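You operate a simulated robot arm through the tools that you are given. There is no shell and no other tool.

The job below is to be done with a simulated robot arm. You get a single attempt, and the scene is never put back.

## Task
Fill the rings in the nest with 9 balls and space them with the spreader.
Fine: one push of the feed lever; end with the offset lever centred and the spreader up.

The check looks at the end state, three seconds after you hand in, the way a careful person would. Anything else that was tipped, shoved, dropped, spilled or broken makes it a failure.

## Robot
A 6-joint arm with a fingered hand, fixed in place. Base frame: the origin is at the foot of the arm, x ahead of it, y to its left, z up; the work surface is at about z = 0.881. Units: m, degrees, N and s.
With the tool pointing down near the work surface it reaches from about 0.26 to 0.68 m from the base axis. Its first joint turns from -166.0 to 166.0 degrees. Payload 4 kg.
The tool frame sits at the grasp point between the pads (the TCP): z along the fingers, y along the line on which they close. The tips reach 0.026 m beyond it. The gripper opens to 0.148 m. The gripper's body begins 0.073 m behind the TCP. The gripper is a hand of 3 fingers: y runs from the thumb to the fingers, the wrist lies at [0, 0, -0.239] in the tool frame.
Orientation is told as [roll, pitch, yaw] about the base's x, y, z axes, in that order, counted from this pose: with the fingers straight down and closing along the base's y, the tool's x points along the base's -x, its y along +y and its z along -z.

## Interface
- The arm moves only by the tool drive_tool. Its argument "increments" is a list of rows, each an object of numbers (a shift or turn left out is 0): "x", "y", "z": the shift along the base's x, y, z in m; "rx", "ry", "rz": the turn, a rotation vector about the base's x, y, z in degrees. In form: [{"x": .., "y": .., "z": .., "rx": .., "ry": .., "rz": ..}, ...]. A call has 1 to 20 rows; each row shifts and turns the commanded pose from where the row before left it. Rows are played at 5 a second. More than 0.05 m and 8.6 degrees between two rows, and nothing of the call is played. Where a pose cannot be reached the arm comes as near as it can. A force on the tool above 80 N (or 10 N above the force at the start of the call, whichever is more), or a blocked arm, ends the call early, and 0.2 s more pass. In this call time passes only in rows, and 0.2 s behind the last. The reply holds the time, the measured pose of the TCP, the force on the tool along the base axes, the opening and the grip force, in the units named above and with some noise, with the torque about the TCP (base axes, N m) and any sound that the robot's microphone picked up, and new pictures: "views" is both (left out), scene, wrist or none.
- Cameras (640 x 400 px; columns grow to the right, rows downward): "scene" is fixed at [0.3799, -0.503, 1.7465]; the picture's right is [0.88, -0.48, 0.00], its down [-0.42, -0.76, -0.51] and it looks along [0.24, 0.44, -0.86] (base axes); focal length 214 px, centre (320, 200). "wrist" rides on the gripper at [0.068, -0.039, -0.09] in the tool frame; the picture's right is [0.50, 0.87, 0.00], its down [-0.66, 0.38, -0.65] and it looks along [-0.57, 0.33, 0.76] (tool axes); focal length 222 px, centre (320, 200). There is no depth. A picture from a camera that has moved, and an enlarged one, comes with that camera's place and axes in the base frame and with its lens. The place of the scene camera against the robot may be out by one fixed shift of up to 0.025 m in any direction.
- raise_lower(by): slides the trunk up (or, below 0, down) by that many m; the arm rides with it, the base frame stays. It gives what a move gives, with no picture.
- set_fingers(finger1, finger2, thumb_bend): sets how far each is bent, from 0 (flat) to 100 (curled in); at 30 the hand is open as for a grip, at 70 the pads meet at the TCP. One left out holds its place. A second passes; each finger stops where it meets its share of the squeeze, and holds until it gets a number again. It is the only way to open and close the hand. It gives what a move gives, with no picture; readings hold the bend of each and the force on the fingers (four entries, about 0 where the hand has none), thumb and palm.
- enlarge(camera, box): a new picture of the part [left, top, right, bottom] of that camera's present view, enlarged. The clock stands still meanwhile.
- job_done(): hands the job in; it is judged then, once.

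Nothing tells you positions but the pictures and the camera data. Unless the task says otherwise, let go and move clear before handing in.

The tools are called after "Emit:" as a command line: name --argument value ..., lists and objects as JSON in quotes. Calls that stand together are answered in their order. drive_tool: Moves the arm, as the interface text tells. Its arguments: {"type":"object","properties":{"increments":{"type":"array","items":{"type":"object","properties":{"x":{"type":"number"},"y":{"type":"number"},"z":{"type":"number"},"rx":{"type":"number"},"ry":{"type":"number"},"rz":{"type":"number"}}}},"views":{"type":"string","enum":["both","scene","wrist","none"]}},"required":["increments"]} The other tools are called the same way: raise_lower (by) slides the trunk up or down; set_fingers (finger1, finger2, thumb_bend) moves the fingers one by one; enlarge (camera, box) takes an enlarged picture of a part of a camera's view; job_done () hands the job in.

At the start:

```text
time_s: 0.0
position: [0.3356, -0.0823, 1.3895]
tool_rot: [0.1, -0.1, 0.0]
wrist_force: [-0.5, 0.7, -0.9]
torque: [-0.02, 0.01, 0.01]
grip_width: 0.148
finger_force: 0.0
shape: jaw
bend: [30.0, 30.0, 30.0]
finger forces: [0.0, 0.1, 0.0, 0.0, 0.1, 0.0]
trunk travel left (down, up): [-0.275, 0.042]
```

scene: 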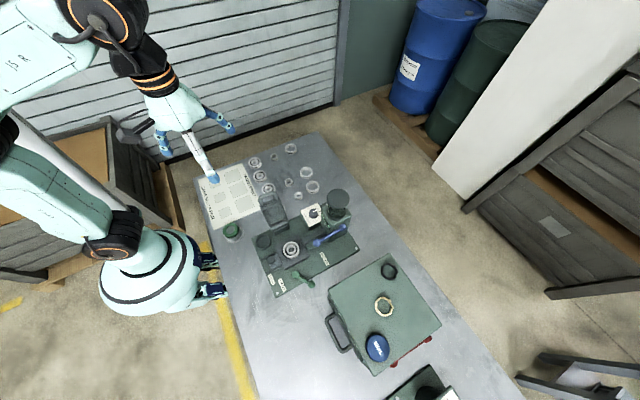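
wrist: 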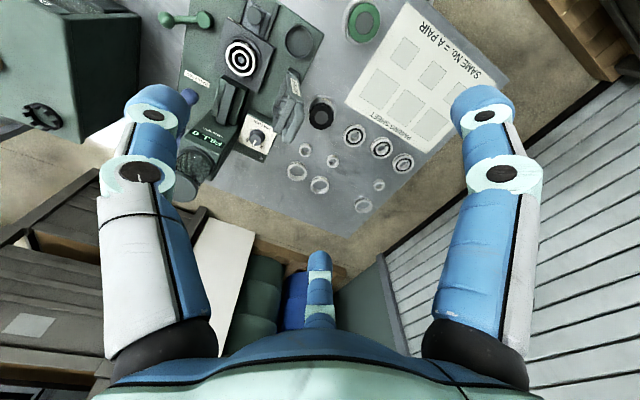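

I see a workbench with a green base plate that holds a nest with rings, some levers, a knob and a hopper. I'll enlarge both views to identify the parts before I move anything.

Emit:
enlarge --camera "scene" --box '[240, 170, 370, 300]'

Emit:
enlarge --camera "wrist" --box '[150, 0, 340, 190]'

Emit:
enlarge --camera "wrist" --box '[280, 0, 520, 220]'

Emit:
enlarge --camera "scene" --box '[190, 130, 350, 250]'

Emit:
enlarge --camera "scene" --box '[300, 240, 480, 400]'

```text
3.08 times, centred on (305, 235) of scene
camera zoom: at [0.3799, -0.503, 1.7465], right [0.88, -0.48, 0.0], down [-0.42, -0.76, -0.51], along [0.24, 0.44, -0.86], focal length 660 px, centre (366, 92)
```

zoom: 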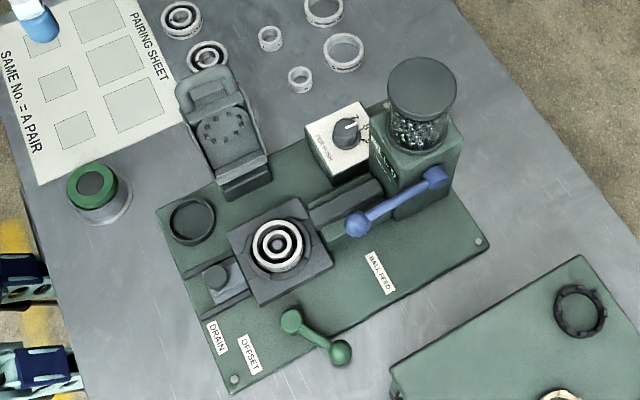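

```text
2.11 times, centred on (245, 95) of wrist
camera zoom: at [0.2674, -0.1202, 1.4815], right [-0.5, 0.87, 0.0], down [0.66, 0.38, 0.65], along [0.57, 0.33, -0.76], focal length 468 px, centre (478, 421)
```

zoom: 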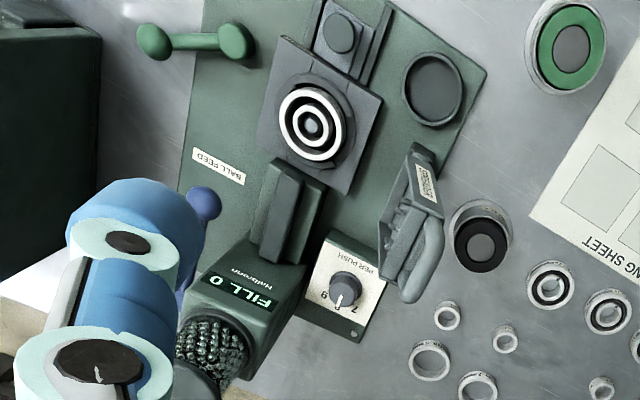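

```text
1.82 times, centred on (400, 110) of wrist
camera zoom: at [0.2674, -0.1202, 1.4815], right [-0.5, 0.87, 0.0], down [0.66, 0.38, 0.65], along [0.57, 0.33, -0.76], focal length 404 px, centre (174, 364)
```

zoom: 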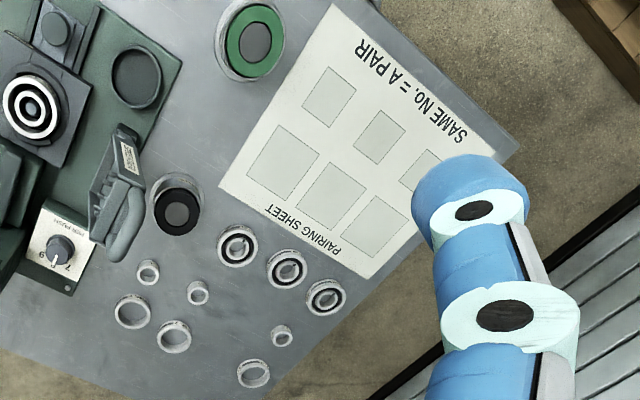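

```text
3.33 times, centred on (270, 190) of scene
camera zoom: at [0.3799, -0.503, 1.7465], right [0.88, -0.48, 0.0], down [-0.42, -0.76, -0.51], along [0.24, 0.44, -0.86], focal length 715 px, centre (487, 233)
```

zoom: 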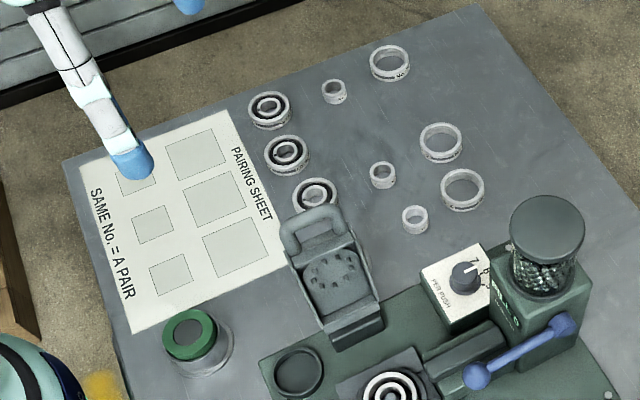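

```text
2.50 times, centred on (390, 320) of scene
camera zoom: at [0.3799, -0.503, 1.7465], right [0.88, -0.48, 0.0], down [-0.42, -0.76, -0.51], along [0.24, 0.44, -0.86], focal length 536 px, centre (145, -100)
```

zoom: 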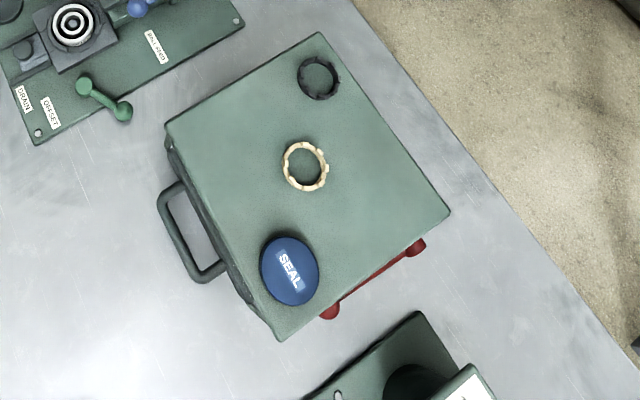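

The station appears to have a nest with two rings, a green offset lever, a blue feed lever, a "PER PUSH" dial showing about 8, a hinged spreader and a drain. I'll bring the wrist camera closer to read the dial and labels.

Emit:
drive_tool --increments '[{"x": -0.008, "y": -0.03, "z": -0.02}, {"x": -0.008, "y": -0.035, "z": -0.025}, {"x": -0.008, "y": -0.035, "z": -0.025}, {"x": -0.008, "y": -0.035, "z": -0.025}, {"x": -0.008, "y": -0.035, "z": -0.025}, {"x": -0.008, "y": -0.035, "z": -0.02}]' --views "both"

```text
time_s: 1.4
position: [0.2849, -0.2887, 1.2499]
tool_rot: [0.0, 0.1, -0.1]
wrist_force: [-0.3, 0.5, -0.3]
torque: [0.01, 0.01, 0.01]
grip_width: 0.148
finger_force: 0.0
shape: jaw
bend: [30.0, 30.0, 30.0]
finger forces: [0.1, 0.0, 0.0, 0.1, 0.0, 0.0]
trunk travel left (down, up): [-0.275, 0.042]
camera wrist: at [0.2169, -0.3269, 1.3401], right [-0.5, 0.87, 0.0], down [0.66, 0.38, 0.65], along [0.57, 0.33, -0.76], focal length 222 px, centre (320, 200)
```

scene: 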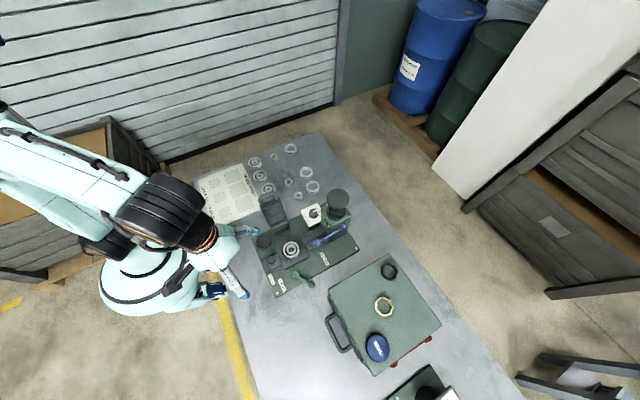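
wrist: 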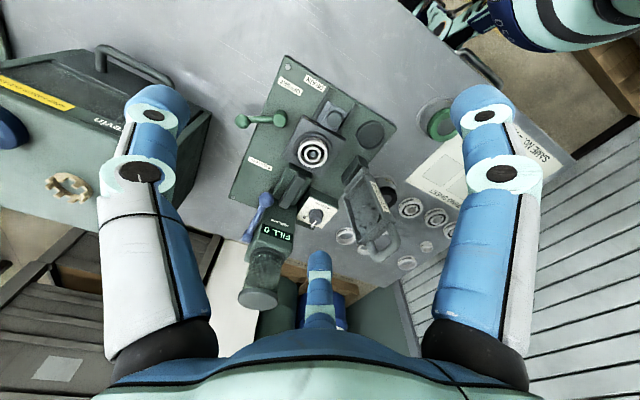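

The station is now in the middle of the wrist view. I'll enlarge it to read the dial, labels and levers.

Emit:
enlarge --camera "wrist" --box '[220, 50, 420, 175]'

Emit:
enlarge --camera "wrist" --box '[220, 150, 420, 275]'

Emit:
enlarge --camera "wrist" --box '[290, 180, 354, 220]'

Emit:
enlarge --camera "scene" --box '[290, 180, 370, 240]'

```text
3.20 times, centred on (320, 112) of wrist
camera zoom: at [0.2169, -0.3269, 1.3401], right [-0.5, 0.87, 0.0], down [0.66, 0.38, 0.65], along [0.57, 0.33, -0.76], focal length 711 px, centre (320, 480)
```

zoom: 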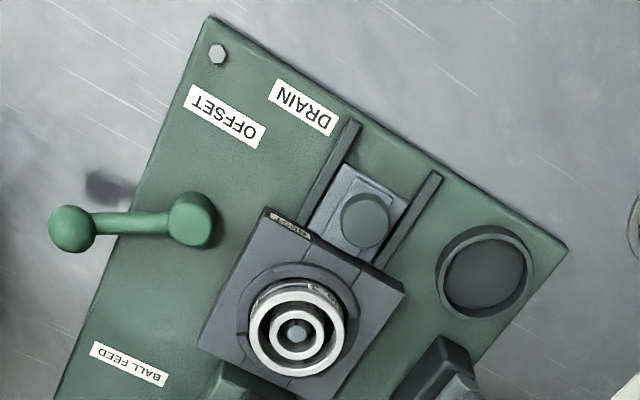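

```text
3.20 times, centred on (320, 212) of wrist
camera zoom: at [0.2169, -0.3269, 1.3401], right [-0.5, 0.87, 0.0], down [0.66, 0.38, 0.65], along [0.57, 0.33, -0.76], focal length 711 px, centre (320, 160)
```

zoom: 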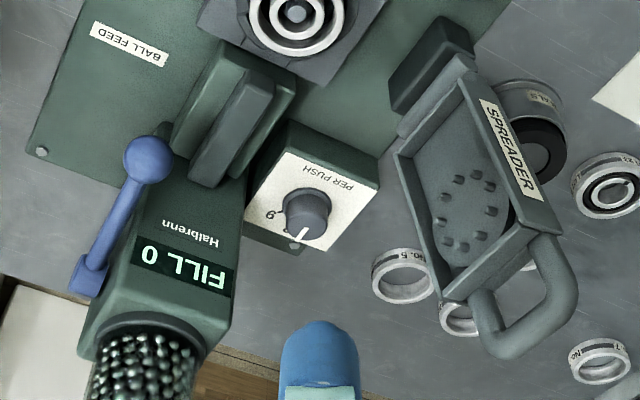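

```text
10.00 times, centred on (322, 200) of wrist
camera zoom: at [0.2169, -0.3269, 1.3401], right [-0.5, 0.87, 0.0], down [0.66, 0.38, 0.65], along [0.57, 0.33, -0.76], focal length 2221 px, centre (300, 200)
```

zoom: 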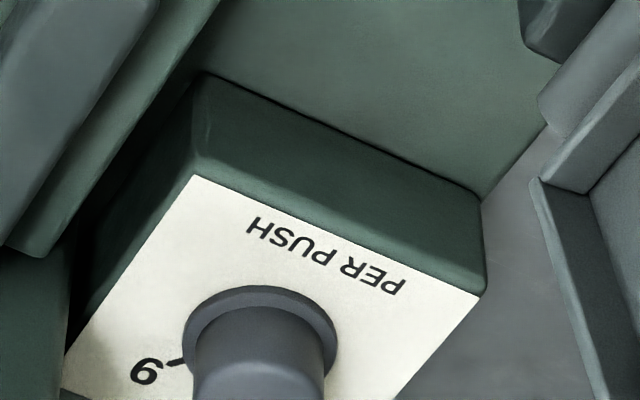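

```text
6.67 times, centred on (330, 210) of scene
camera zoom: at [0.3799, -0.503, 1.7465], right [0.88, -0.48, 0.0], down [-0.42, -0.76, -0.51], along [0.24, 0.44, -0.86], focal length 1430 px, centre (253, 133)
```

zoom: 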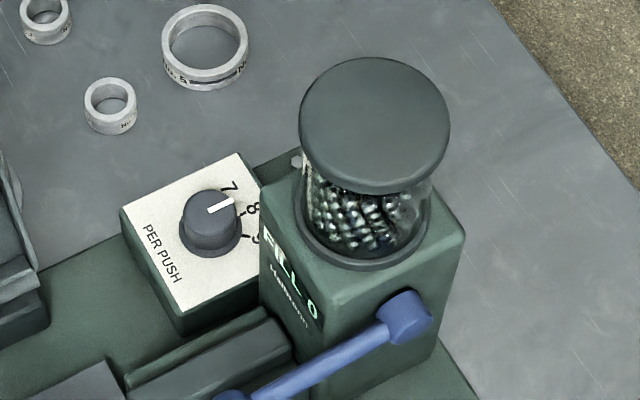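

The dial is labelled 7, 8 and 9, so I need the pointer's exact setting. I'll zoom in further on the dial and the other parts.

Emit:
enlarge --camera "scene" --box '[302, 200, 326, 215]'

Emit:
enlarge --camera "wrist" --box '[296, 196, 340, 224]'

Emit:
enlarge --camera "scene" --box '[256, 235, 320, 295]'

Emit:
enlarge --camera "scene" --box '[310, 190, 358, 250]'

```text
16.00 times, centred on (314, 208) of scene
camera zoom: at [0.3799, -0.503, 1.7465], right [0.88, -0.48, 0.0], down [-0.42, -0.76, -0.51], along [0.24, 0.44, -0.86], focal length 3432 px, centre (416, 80)
```

zoom: 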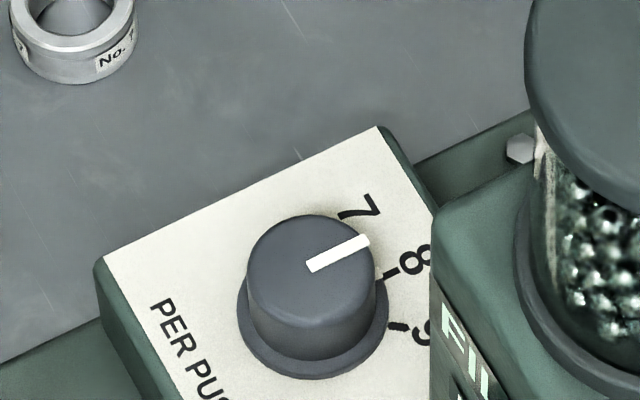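

```text
14.29 times, centred on (318, 210) of wrist
camera zoom: at [0.2169, -0.3269, 1.3401], right [-0.5, 0.87, 0.0], down [0.66, 0.38, 0.65], along [0.57, 0.33, -0.76], focal length 3173 px, centre (349, 57)
```

zoom: 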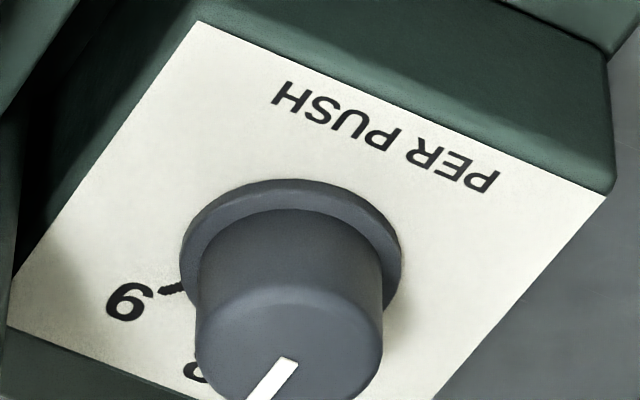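

```text
6.67 times, centred on (288, 265) of scene
camera zoom: at [0.3799, -0.503, 1.7465], right [0.88, -0.48, 0.0], down [-0.42, -0.76, -0.51], along [0.24, 0.44, -0.86], focal length 1430 px, centre (533, -233)
```

zoom: 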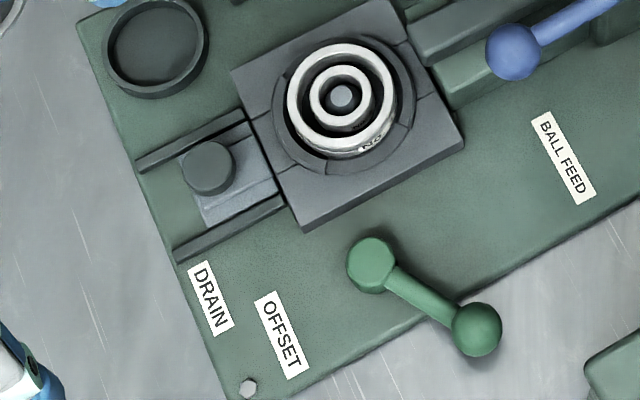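

```text
6.67 times, centred on (334, 220) of scene
camera zoom: at [0.3799, -0.503, 1.7465], right [0.88, -0.48, 0.0], down [-0.42, -0.76, -0.51], along [0.24, 0.44, -0.86], focal length 1430 px, centre (227, 67)
```

zoom: 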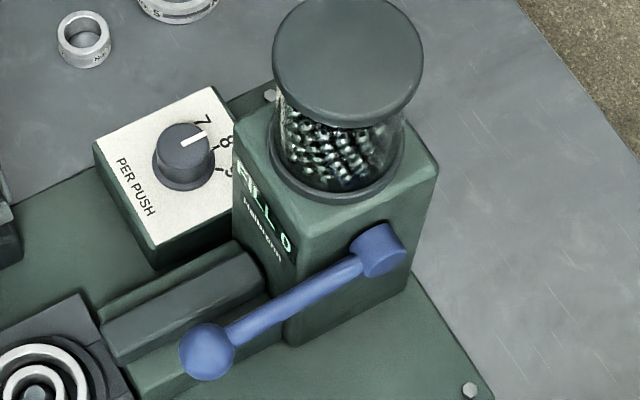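

The dial points at 8, with 9 about 45° clockwise from it. The spreader stands upright with its handle at about z 1.12, and the offset lever's end knob is near (0.435, -0.37). I'll move in for a closer look at the nest and the offset lever.

Emit:
drive_tool --increments '[{"x": 0.005, "y": -0.005, "z": -0.03}, {"x": 0.005, "y": -0.005, "z": -0.03}, {"x": 0.005, "y": -0.005, "z": -0.03}, {"x": 0.005, "y": -0.005, "z": -0.03}, {"x": 0.005, "y": -0.005, "z": -0.02}]' --views "both"

Emit:
enlarge --camera "wrist" --box '[180, 40, 460, 215]'

Emit:
enlarge --camera "wrist" --box '[260, 60, 388, 140]'

```text
time_s: 2.6
position: [0.3111, -0.3104, 1.1112]
tool_rot: [0.0, 0.0, 0.1]
wrist_force: [-0.1, -0.5, -1.7]
torque: [-0.01, 0.0, -0.02]
grip_width: 0.1479
finger_force: 0.0
shape: jaw
bend: [30.0, 30.0, 30.0]
finger forces: [0.0, 0.0, 0.0, 0.1, 0.0, 0.1]
trunk travel left (down, up): [-0.275, 0.042]
camera wrist: at [0.242, -0.3486, 1.2023], right [-0.5, 0.87, 0.0], down [0.66, 0.38, 0.65], along [0.57, 0.33, -0.76], focal length 222 px, centre (320, 200)
```

scene: 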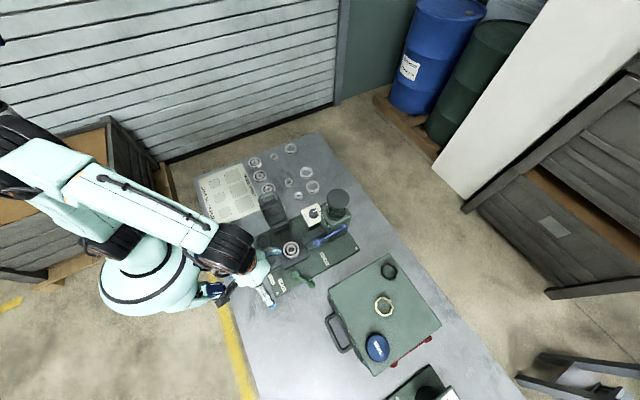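
wrist: 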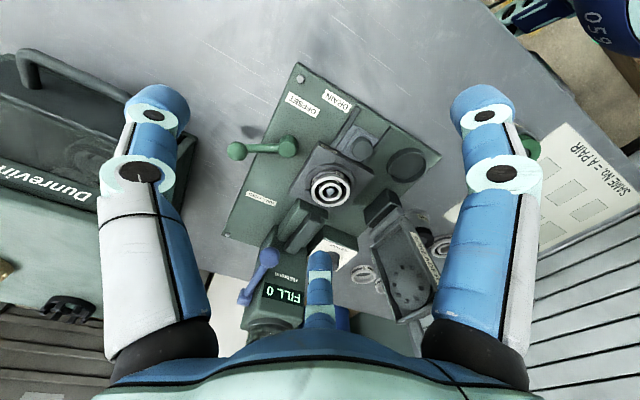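

```text
2.29 times, centred on (320, 128) of wrist
camera zoom: at [0.242, -0.3486, 1.2023], right [-0.5, 0.87, 0.0], down [0.66, 0.38, 0.65], along [0.57, 0.33, -0.76], focal length 508 px, centre (320, 366)
```

zoom: 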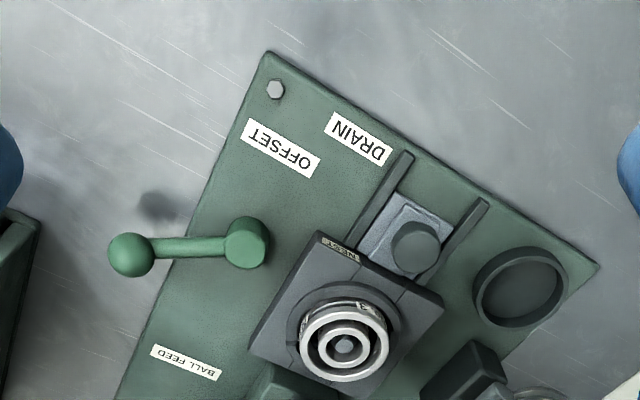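

```text
5.00 times, centred on (324, 100) of wrist
camera zoom: at [0.242, -0.3486, 1.2023], right [-0.5, 0.87, 0.0], down [0.66, 0.38, 0.65], along [0.57, 0.33, -0.76], focal length 1111 px, centre (300, 700)
```

zoom: 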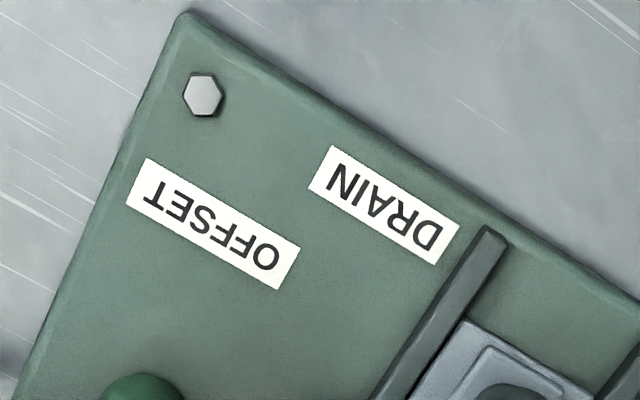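

I have the labels now. Next I'll look closely at the rings in the nest to see whether the inner ring is centred.

Emit:
enlarge --camera "wrist" --box '[300, 160, 364, 200]'

Emit:
enlarge --camera "wrist" --box '[220, 125, 320, 185]'

Emit:
enlarge --camera "scene" --box '[276, 236, 308, 262]'

```text
10.00 times, centred on (332, 180) of wrist
camera zoom: at [0.242, -0.3486, 1.2023], right [-0.5, 0.87, 0.0], down [0.66, 0.38, 0.65], along [0.57, 0.33, -0.76], focal length 2221 px, centre (200, 400)
```

zoom: 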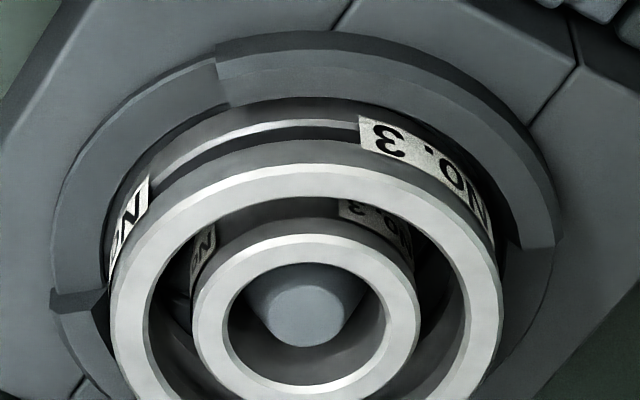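

```text
6.40 times, centred on (270, 155) of wrist
camera zoom: at [0.242, -0.3486, 1.2023], right [-0.5, 0.87, 0.0], down [0.66, 0.38, 0.65], along [0.57, 0.33, -0.76], focal length 1422 px, centre (640, 488)
```

zoom: 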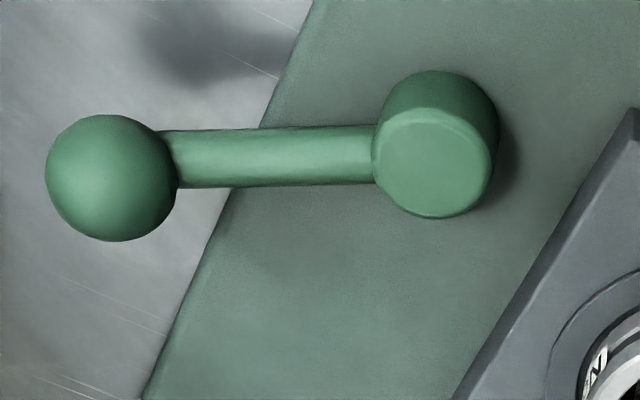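

```text
15.38 times, centred on (292, 249) of scene
camera zoom: at [0.3799, -0.503, 1.7465], right [0.88, -0.48, 0.0], down [-0.42, -0.76, -0.51], along [0.24, 0.44, -0.86], focal length 3300 px, centre (751, -554)
```

zoom: 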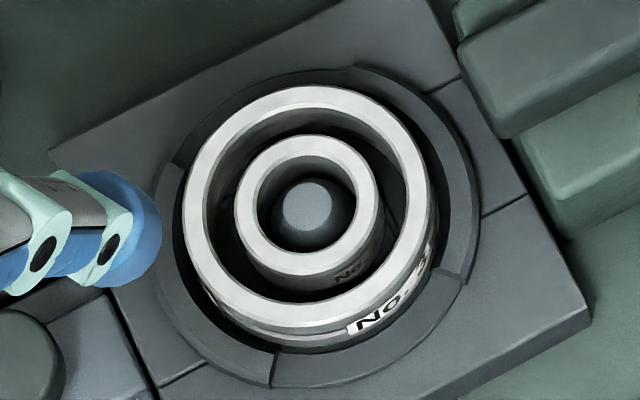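

The rings are concentric, so the offset lever appears centred where it is now, at about -60°. The plate is nearly square to the base axes. I'll close the fingers to see how they move and whether they make a compact pusher.

Emit:
set_fingers --finger1 70 --finger2 70 --thumb_bend 70

Emit:
enlarge --camera "wrist" --box '[0, 0, 640, 400]'

Emit:
enlarge --camera "scene" --box '[200, 210, 328, 330]'

```text
time_s: 3.6
position: [0.3101, -0.3102, 1.1117]
tool_rot: [-0.1, 0.1, 0.1]
wrist_force: [0.1, -0.1, 0.1]
torque: [0.03, -0.03, -0.02]
grip_width: 0.0004
finger_force: 0.0
shape: fingers
bend: [69.0, 69.0, 70.0]
finger forces: [0.0, 0.0, 0.0, 0.1, 0.1, 0.0]
trunk travel left (down, up): [-0.275, 0.042]
```

```text
1.00 times, centred on (320, 200) of wrist (not enlarged: the box is as wide or as high as the picture)
camera zoom: at [0.2418, -0.3483, 1.2027], right [-0.5, 0.87, 0.0], down [0.66, 0.38, 0.65], along [0.57, 0.33, -0.76], focal length 222 px, centre (320, 200)
```

zoom: 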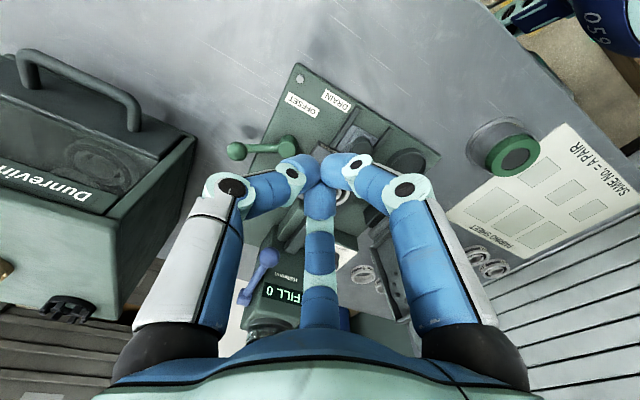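

```text
3.33 times, centred on (264, 270) of scene
camera zoom: at [0.3799, -0.503, 1.7465], right [0.88, -0.48, 0.0], down [-0.42, -0.76, -0.51], along [0.24, 0.44, -0.86], focal length 715 px, centre (507, -33)
```

zoom: 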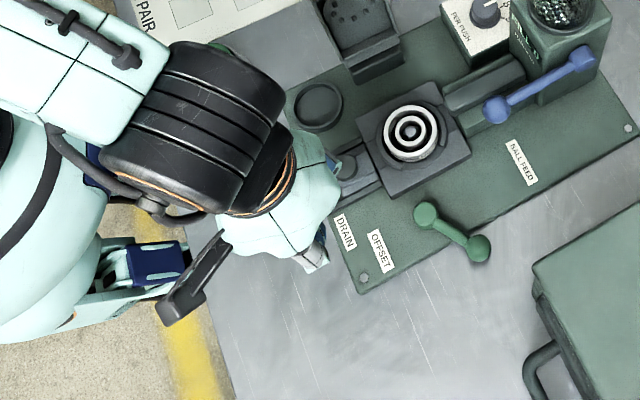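

The fingers close at 120° spacing to a compact point at the TCP, which makes a good pusher and also a three-jaw grip for the dial. Before reaching over the spreader, I'll check how steeply the forearm comes down.

Emit:
enlarge --camera "scene" --box '[0, 90, 320, 300]'

```text
1.90 times, centred on (160, 195) of scene
camera zoom: at [0.3799, -0.503, 1.7465], right [0.88, -0.48, 0.0], down [-0.42, -0.76, -0.51], along [0.24, 0.44, -0.86], focal length 408 px, centre (625, 210)
```

zoom: 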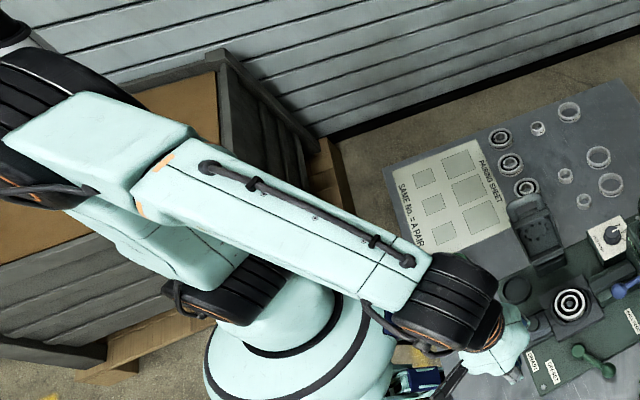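

The three jaws can grip the dial knob, which is about 33 mm across at roughly (0.574, -0.132) with its top near z 0.95. The tower beside it is close, so I'll open the hand and take a better look at that area from above.

Emit:
set_fingers --finger1 30 --finger2 30 --thumb_bend 30

Emit:
drive_tool --increments '[{"z": 0.04}, {"z": 0.045}, {"z": 0.045}, {"x": 0.03, "y": 0.0, "z": 0.03}, {"x": 0.03, "y": 0.01}, {"x": 0.03, "y": 0.01}, {"x": 0.03, "y": 0.01}, {"x": 0.02, "y": 0.01}]' --views "both"

Emit:
enlarge --camera "wrist" --box '[200, 110, 440, 260]'

```text
time_s: 4.6
position: [0.31, -0.3098, 1.1109]
tool_rot: [0.1, -0.1, 0.0]
wrist_force: [0.7, 0.2, 0.1]
torque: [0.01, -0.04, 0.01]
grip_width: 0.1267
finger_force: 0.0
shape: fingers
bend: [30.0, 30.0, 30.0]
finger forces: [0.1, 0.0, 0.0, 0.0, 0.0, 0.0]
trunk travel left (down, up): [-0.275, 0.042]
```

```text
time_s: 6.4
position: [0.4555, -0.2704, 1.2698]
tool_rot: [0.0, 0.0, 0.0]
wrist_force: [-0.5, -0.7, -0.4]
torque: [-0.01, -0.01, 0.0]
grip_width: 0.1268
finger_force: 0.1
shape: fingers
bend: [30.0, 30.0, 30.0]
finger forces: [0.0, 0.0, 0.0, 0.0, 0.1, 0.0]
trunk travel left (down, up): [-0.275, 0.042]
camera wrist: at [0.3873, -0.3084, 1.3606], right [-0.5, 0.87, 0.0], down [0.66, 0.38, 0.65], along [0.57, 0.33, -0.76], focal length 222 px, centre (320, 200)
```

scene: 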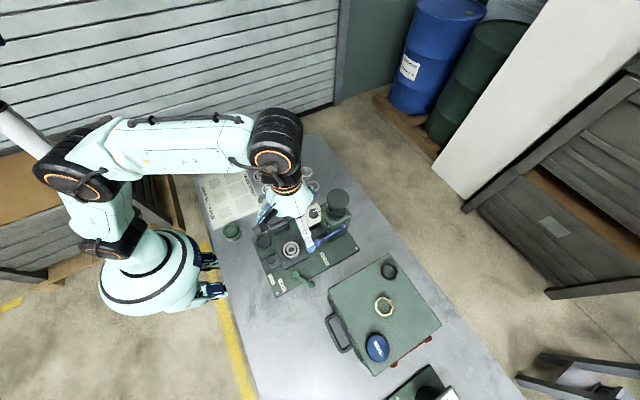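
wrist: 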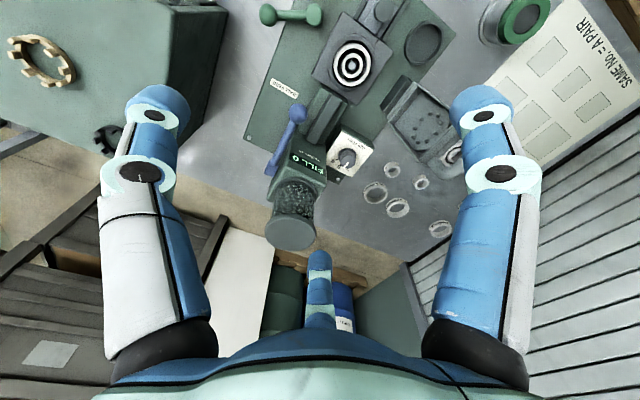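

```text
2.67 times, centred on (320, 185) of wrist
camera zoom: at [0.3873, -0.3084, 1.3606], right [-0.5, 0.87, 0.0], down [0.66, 0.38, 0.65], along [0.57, 0.33, -0.76], focal length 592 px, centre (320, 240)
```

zoom: 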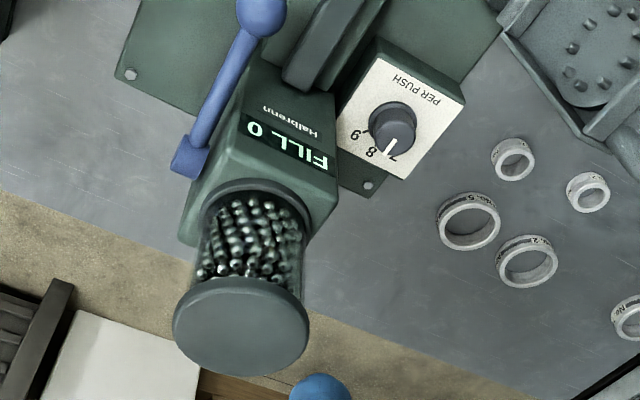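

This view shows the dial, tower and jar well. I'll zoom in on the dial and the tower edges to measure clearances.

Emit:
enlarge --camera "wrist" --box '[322, 120, 378, 188]'

Emit:
enlarge --camera "wrist" --box '[255, 95, 375, 255]'

Emit:
enlarge --camera "wrist" --box '[370, 70, 466, 170]'

```text
5.88 times, centred on (350, 154) of wrist
camera zoom: at [0.3873, -0.3084, 1.3606], right [-0.5, 0.87, 0.0], down [0.66, 0.38, 0.65], along [0.57, 0.33, -0.76], focal length 1307 px, centre (144, 471)
```

zoom: 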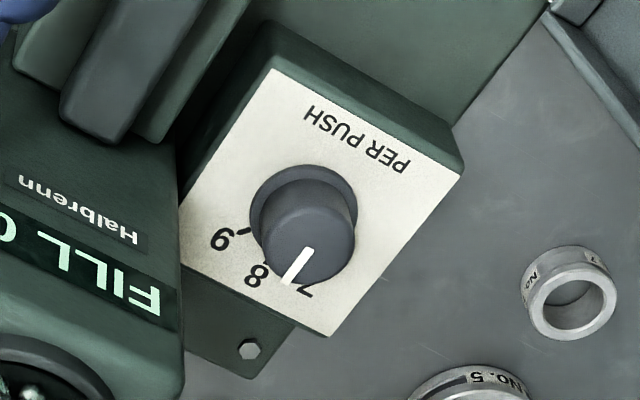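

```text
2.50 times, centred on (315, 175) of wrist
camera zoom: at [0.3873, -0.3084, 1.3606], right [-0.5, 0.87, 0.0], down [0.66, 0.38, 0.65], along [0.57, 0.33, -0.76], focal length 555 px, centre (332, 262)
```

zoom: 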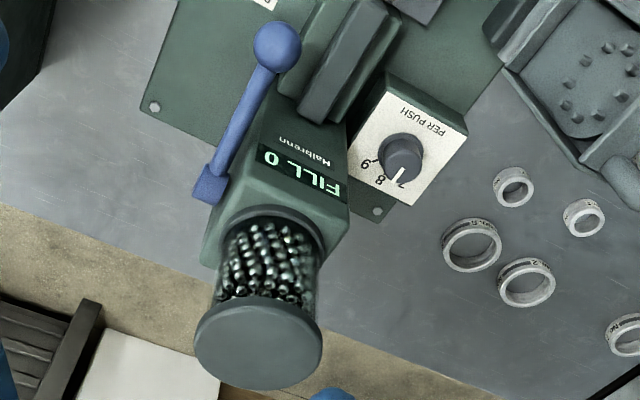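

```text
4.00 times, centred on (418, 120) of wrist
camera zoom: at [0.3873, -0.3084, 1.3606], right [-0.5, 0.87, 0.0], down [0.66, 0.38, 0.65], along [0.57, 0.33, -0.76], focal length 888 px, centre (-72, 520)
```

zoom: 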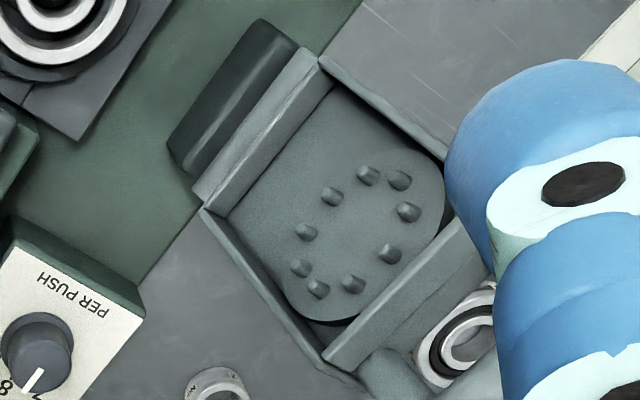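

The dial points at 0° (the 8 mark), and 9 is about 35–40° clockwise. The tower occupies x > 0.56, y < -0.193 up to z 1.08, which is close to the knob. I'll look at the hand's real shape to judge clearance.

Emit:
enlarge --camera "scene" --box '[230, 100, 350, 260]'

Emit:
enlarge --camera "wrist" --box '[80, 240, 560, 400]'

```text
2.50 times, centred on (290, 180) of scene
camera zoom: at [0.3799, -0.503, 1.7465], right [0.88, -0.48, 0.0], down [-0.42, -0.76, -0.51], along [0.24, 0.44, -0.86], focal length 536 px, centre (395, 250)
```

zoom: 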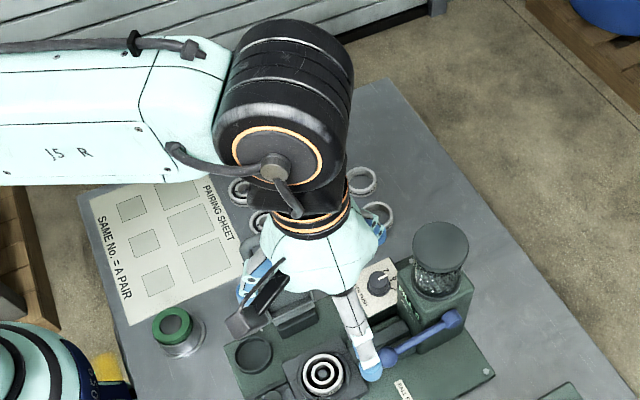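

```text
1.33 times, centred on (320, 320) of wrist
camera zoom: at [0.3873, -0.3084, 1.3606], right [-0.5, 0.87, 0.0], down [0.66, 0.38, 0.65], along [0.57, 0.33, -0.76], focal length 296 px, centre (320, 40)
```

zoom: 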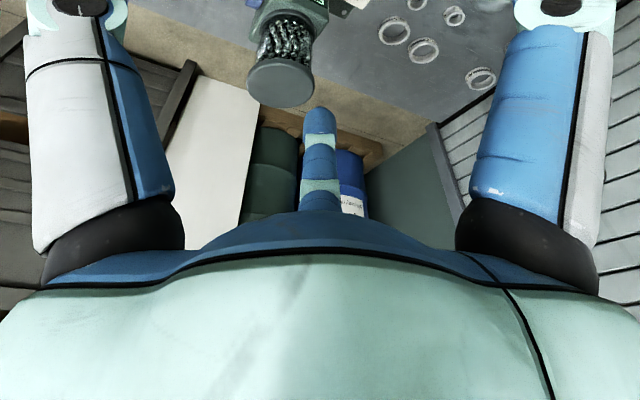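

The hand is a three-lobed palm with the camera bracket on one side. At the dial I need the camera pointing to (+x, +y) and no finger facing the tower, so a yaw of about -152° to start. I'll raise the trunk for forearm clearance, go over the dial at height, and begin the yaw.

Emit:
raise_lower --by 0.04

Emit:
drive_tool --increments '[{"x": 0.02, "y": 0.02}, {"x": 0.02, "y": 0.025}, {"x": 0.02, "y": 0.025}, {"x": 0.02, "y": 0.025}, {"x": 0.02, "y": 0.025}, {"x": 0.0185, "y": 0.018}, {"rz": -8}, {"rz": -8}, {"rz": -8}, {"rz": -8}, {"rz": -8}, {"rz": -8}, {"rz": -8}, {"rz": -8}, {"rz": -8}, {"rz": -8}]' --views "both"

```text
time_s: 7.2
position: [0.4521, -0.2726, 1.3095]
tool_rot: [0.0, 0.0, 0.0]
wrist_force: [-0.4, 0.6, -0.7]
torque: [-0.01, -0.03, 0.01]
grip_width: 0.1268
finger_force: 0.1
shape: fingers
bend: [30.0, 30.0, 30.0]
finger forces: [0.0, 0.1, 0.0, 0.1, 0.1, 0.0]
trunk travel left (down, up): [-0.315, 0.002]
```

```text
time_s: 10.6
position: [0.5717, -0.1344, 1.31]
tool_rot: [0.0, 0.0, -80.1]
wrist_force: [0.0, -0.4, -0.4]
torque: [0.0, 0.01, 0.0]
grip_width: 0.1266
finger_force: 0.1
shape: fingers
bend: [30.0, 30.0, 30.0]
finger forces: [0.0, 0.0, 0.0, 0.1, 0.1, 0.0]
trunk travel left (down, up): [-0.315, 0.002]
camera wrist: at [0.521, -0.0735, 1.4016], right [0.77, 0.64, 0.0], down [0.48, -0.58, 0.65], along [0.42, -0.5, -0.76], focal length 222 px, centre (320, 200)
```

scene: 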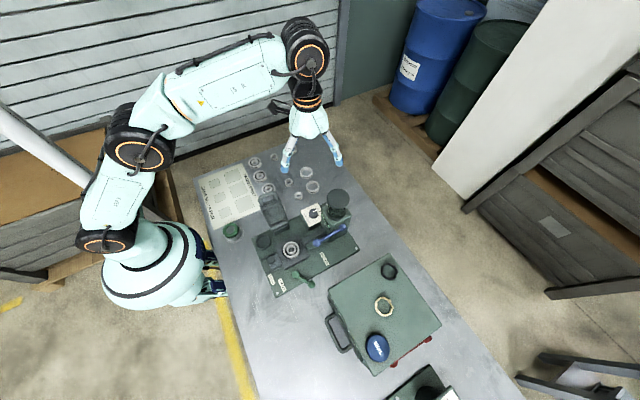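
wrist: 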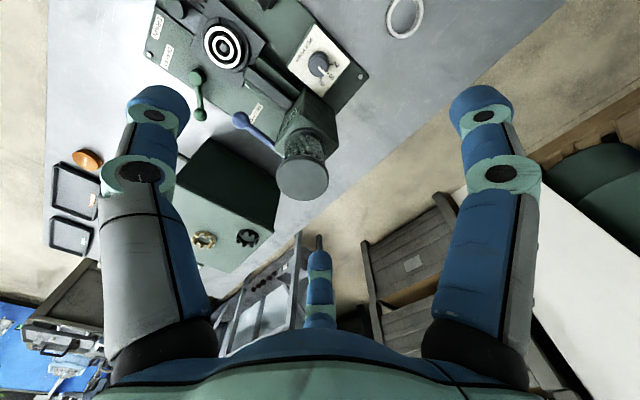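

The yaw is working and the arm is clear above the dial. I'll finish the yaw to -152° and descend partway, then check the position.

Emit:
drive_tool --increments '[{"rz": -8}, {"rz": -8}, {"rz": -8}, {"rz": -8}, {"rz": -8}, {"rz": -8}, {"rz": -8}, {"rz": -8}, {"rz": -8}, {"x": 0.001, "y": 0.001, "z": -0.03}, {"z": -0.03}, {"z": -0.03}, {"z": -0.03}]' --views "both"

Emit:
enlarge --camera "wrist" --box '[220, 60, 420, 260]'

```text
time_s: 13.4
position: [0.5702, -0.1329, 1.1914]
tool_rot: [0.1, 0.1, -152.0]
wrist_force: [0.0, 0.6, -1.2]
torque: [-0.02, 0.0, -0.01]
grip_width: 0.1268
finger_force: 0.1
shape: fingers
bend: [30.0, 30.0, 30.0]
finger forces: [0.0, 0.1, 0.1, 0.1, 0.0, 0.1]
trunk travel left (down, up): [-0.315, 0.002]
camera wrist: at [0.6108, -0.0659, 1.2829], right [0.85, -0.53, 0.0], down [-0.4, -0.64, 0.65], along [-0.35, -0.55, -0.76], focal length 222 px, centre (320, 200)
```

scene: 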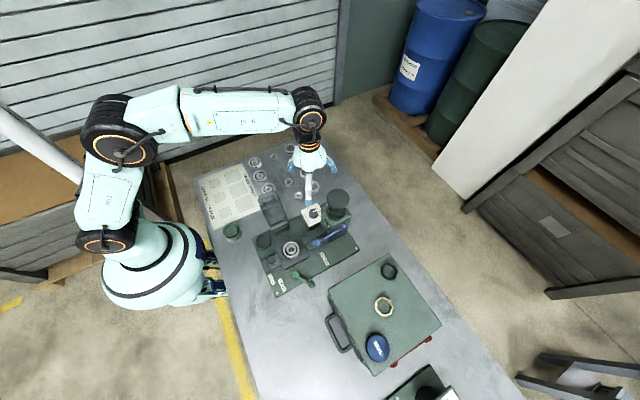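
wrist: 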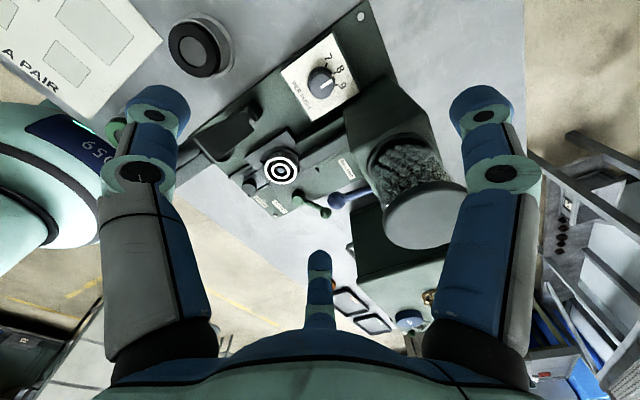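

```text
2.00 times, centred on (320, 160) of wrist
camera zoom: at [0.6108, -0.0659, 1.2829], right [0.85, -0.53, 0.0], down [-0.4, -0.64, 0.65], along [-0.35, -0.55, -0.76], focal length 444 px, centre (320, 280)
```

zoom: 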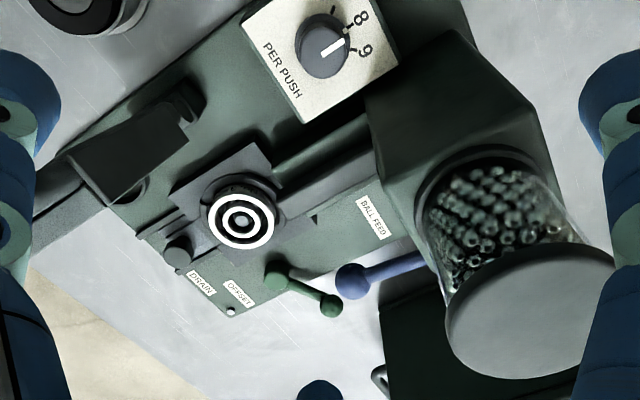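

The arm is above the dial with the jar clear on the right. I'll zoom on the knob to align with its axis.

Emit:
enlarge --camera "wrist" --box '[270, 20, 400, 130]'

Emit:
enlarge --camera "scene" --box '[240, 60, 380, 260]'

```text
3.64 times, centred on (335, 75) of wrist
camera zoom: at [0.6108, -0.0659, 1.2829], right [0.85, -0.53, 0.0], down [-0.4, -0.64, 0.65], along [-0.35, -0.55, -0.76], focal length 808 px, centre (266, 654)
```

zoom: 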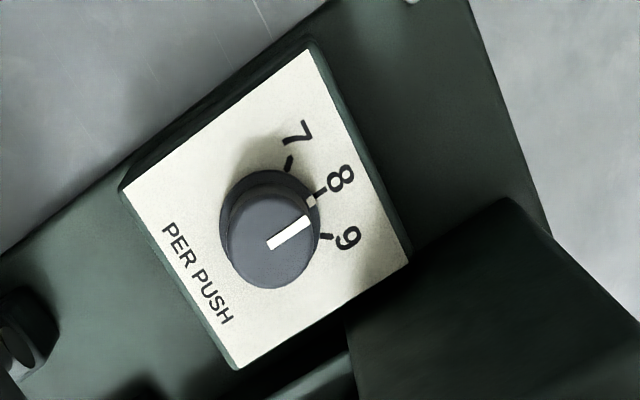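

```text
2.00 times, centred on (310, 160) of scene
camera zoom: at [0.3799, -0.503, 1.7465], right [0.88, -0.48, 0.0], down [-0.42, -0.76, -0.51], along [0.24, 0.44, -0.86], focal length 429 px, centre (340, 280)
```

zoom: 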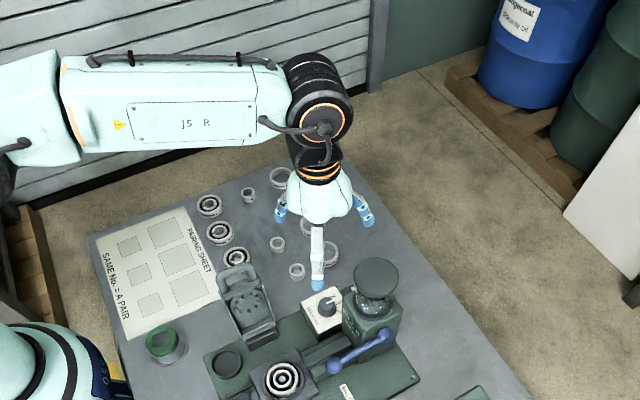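

The dial view is clear: the knob axis sits about 3.5 mm in -y from my TCP axis. I'll partly close the fingers to stay clear of the chute, then correct and descend.

Emit:
set_fingers --finger1 52 --finger2 52 --thumb_bend 52

Emit:
drive_tool --increments '[{"x": 0.0003, "y": -0.0035, "z": -0.03}, {"z": -0.03}, {"z": -0.03}, {"z": -0.03}]' --views "both"

Emit:
enlarge --camera "wrist" --box '[240, 70, 400, 240]'

Emit:
enlarge --camera "scene" --box '[240, 100, 380, 260]'

```text
time_s: 14.4
position: [0.5706, -0.1326, 1.1919]
tool_rot: [-0.1, -0.1, -152.0]
wrist_force: [-0.6, 0.1, 0.2]
torque: [0.0, -0.03, 0.0]
grip_width: 0.0562
finger_force: 0.0
shape: fingers
bend: [52.0, 52.0, 52.0]
finger forces: [0.0, 0.0, 0.0, 0.1, 0.1, 0.0]
trunk travel left (down, up): [-0.315, 0.002]
```

```text
time_s: 15.4
position: [0.5713, -0.136, 1.0685]
tool_rot: [0.0, 0.0, -152.0]
wrist_force: [0.6, 0.2, 0.0]
torque: [0.04, 0.01, 0.0]
grip_width: 0.056
finger_force: 0.1
shape: fingers
bend: [52.0, 52.0, 52.0]
finger forces: [0.0, 0.0, 0.1, 0.0, 0.0, 0.0]
trunk travel left (down, up): [-0.315, 0.002]
camera wrist: at [0.612, -0.0695, 1.1591], right [0.85, -0.53, 0.0], down [-0.4, -0.64, 0.65], along [-0.35, -0.55, -0.76], focal length 222 px, centre (320, 200)
```

scene: 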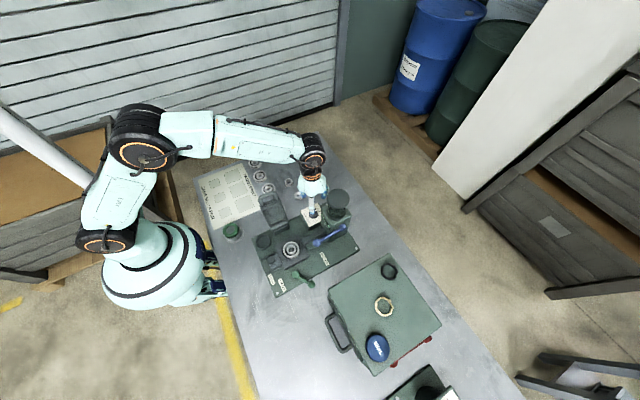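
wrist: 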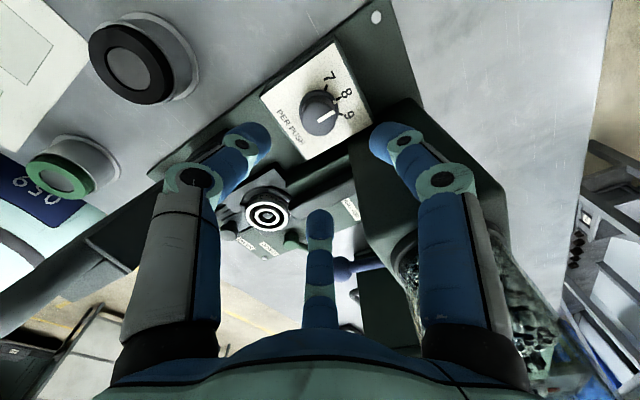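

```text
2.35 times, centred on (320, 155) of wrist
camera zoom: at [0.612, -0.0695, 1.1591], right [0.85, -0.53, 0.0], down [-0.4, -0.64, 0.65], along [-0.35, -0.55, -0.76], focal length 523 px, centre (320, 306)
```

zoom: 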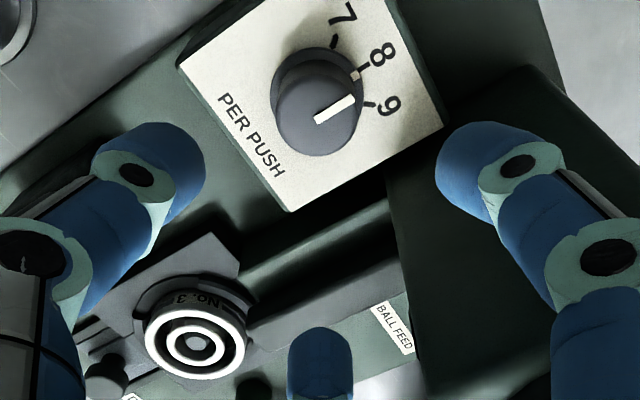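

```text
2.50 times, centred on (310, 180) of scene
camera zoom: at [0.3799, -0.503, 1.7465], right [0.88, -0.48, 0.0], down [-0.42, -0.76, -0.51], along [0.24, 0.44, -0.86], focal length 536 px, centre (345, 250)
```

zoom: 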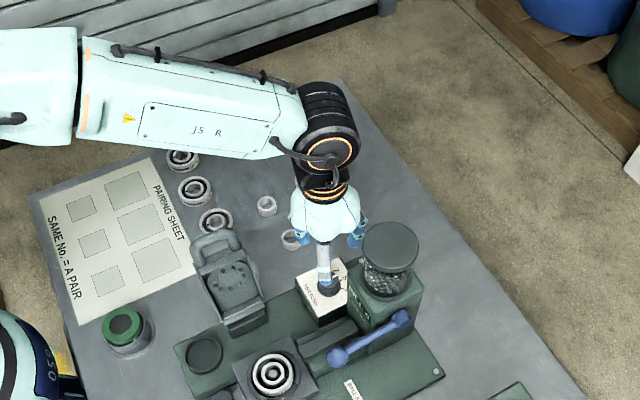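

The knob is centred under the tool axis and the forearm is well clear of the spreader. I'll descend until the tips are just above the knob, then check.

Emit:
drive_tool --increments '[{"z": -0.03}, {"z": -0.03}, {"z": -0.02}]' --views "both"

Emit:
enlarge --camera "wrist" --box '[240, 100, 400, 240]'

Emit:
enlarge --camera "scene" --box '[270, 160, 370, 250]'

```text
time_s: 16.2
position: [0.5698, -0.1385, 0.9904]
tool_rot: [0.0, -0.1, -152.0]
wrist_force: [0.1, -0.5, 0.1]
torque: [-0.01, -0.01, 0.01]
grip_width: 0.0561
finger_force: 0.0
shape: fingers
bend: [52.0, 52.0, 52.0]
finger forces: [0.0, 0.0, 0.0, 0.0, 0.1, 0.0]
trunk travel left (down, up): [-0.315, 0.002]
camera wrist: at [0.6103, -0.0713, 1.0827], right [0.85, -0.53, 0.0], down [-0.4, -0.64, 0.65], along [-0.35, -0.55, -0.76], focal length 222 px, centre (320, 200)
```

scene: 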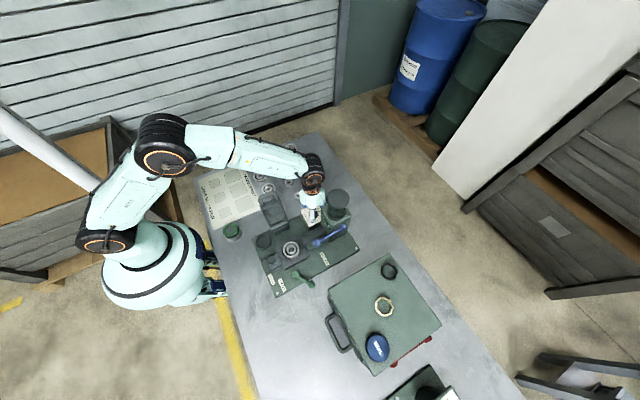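
wrist: 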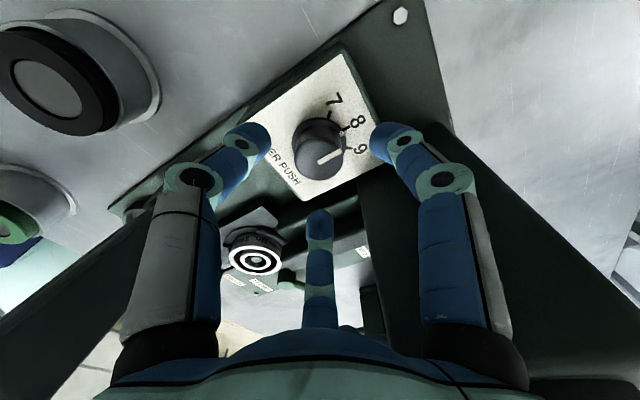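

```text
2.86 times, centred on (320, 170) of wrist
camera zoom: at [0.6103, -0.0713, 1.0827], right [0.85, -0.53, 0.0], down [-0.4, -0.64, 0.65], along [-0.35, -0.55, -0.76], focal length 635 px, centre (320, 286)
```

zoom: 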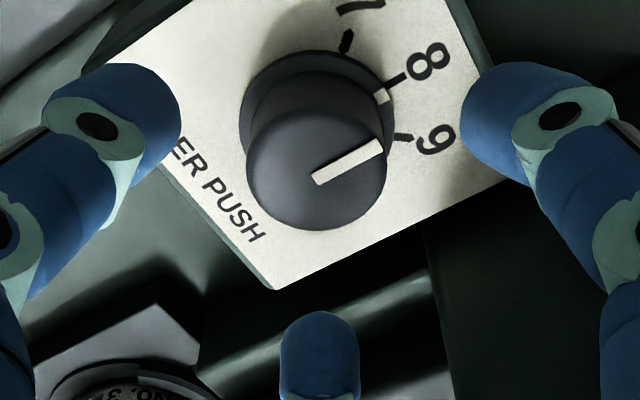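

```text
4.44 times, centred on (320, 205) of scene
camera zoom: at [0.3799, -0.503, 1.7465], right [0.88, -0.48, 0.0], down [-0.42, -0.76, -0.51], along [0.24, 0.44, -0.86], focal length 953 px, centre (320, 178)
```

zoom: 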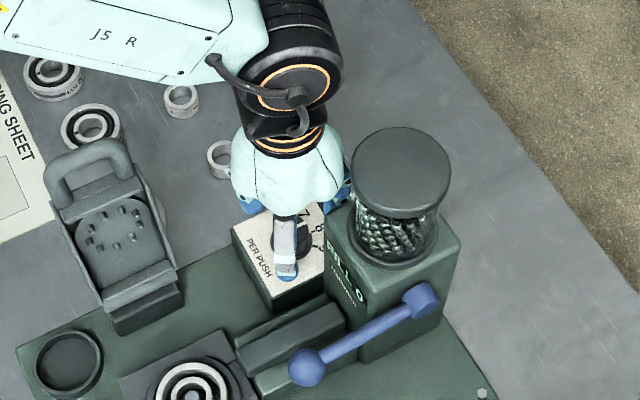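

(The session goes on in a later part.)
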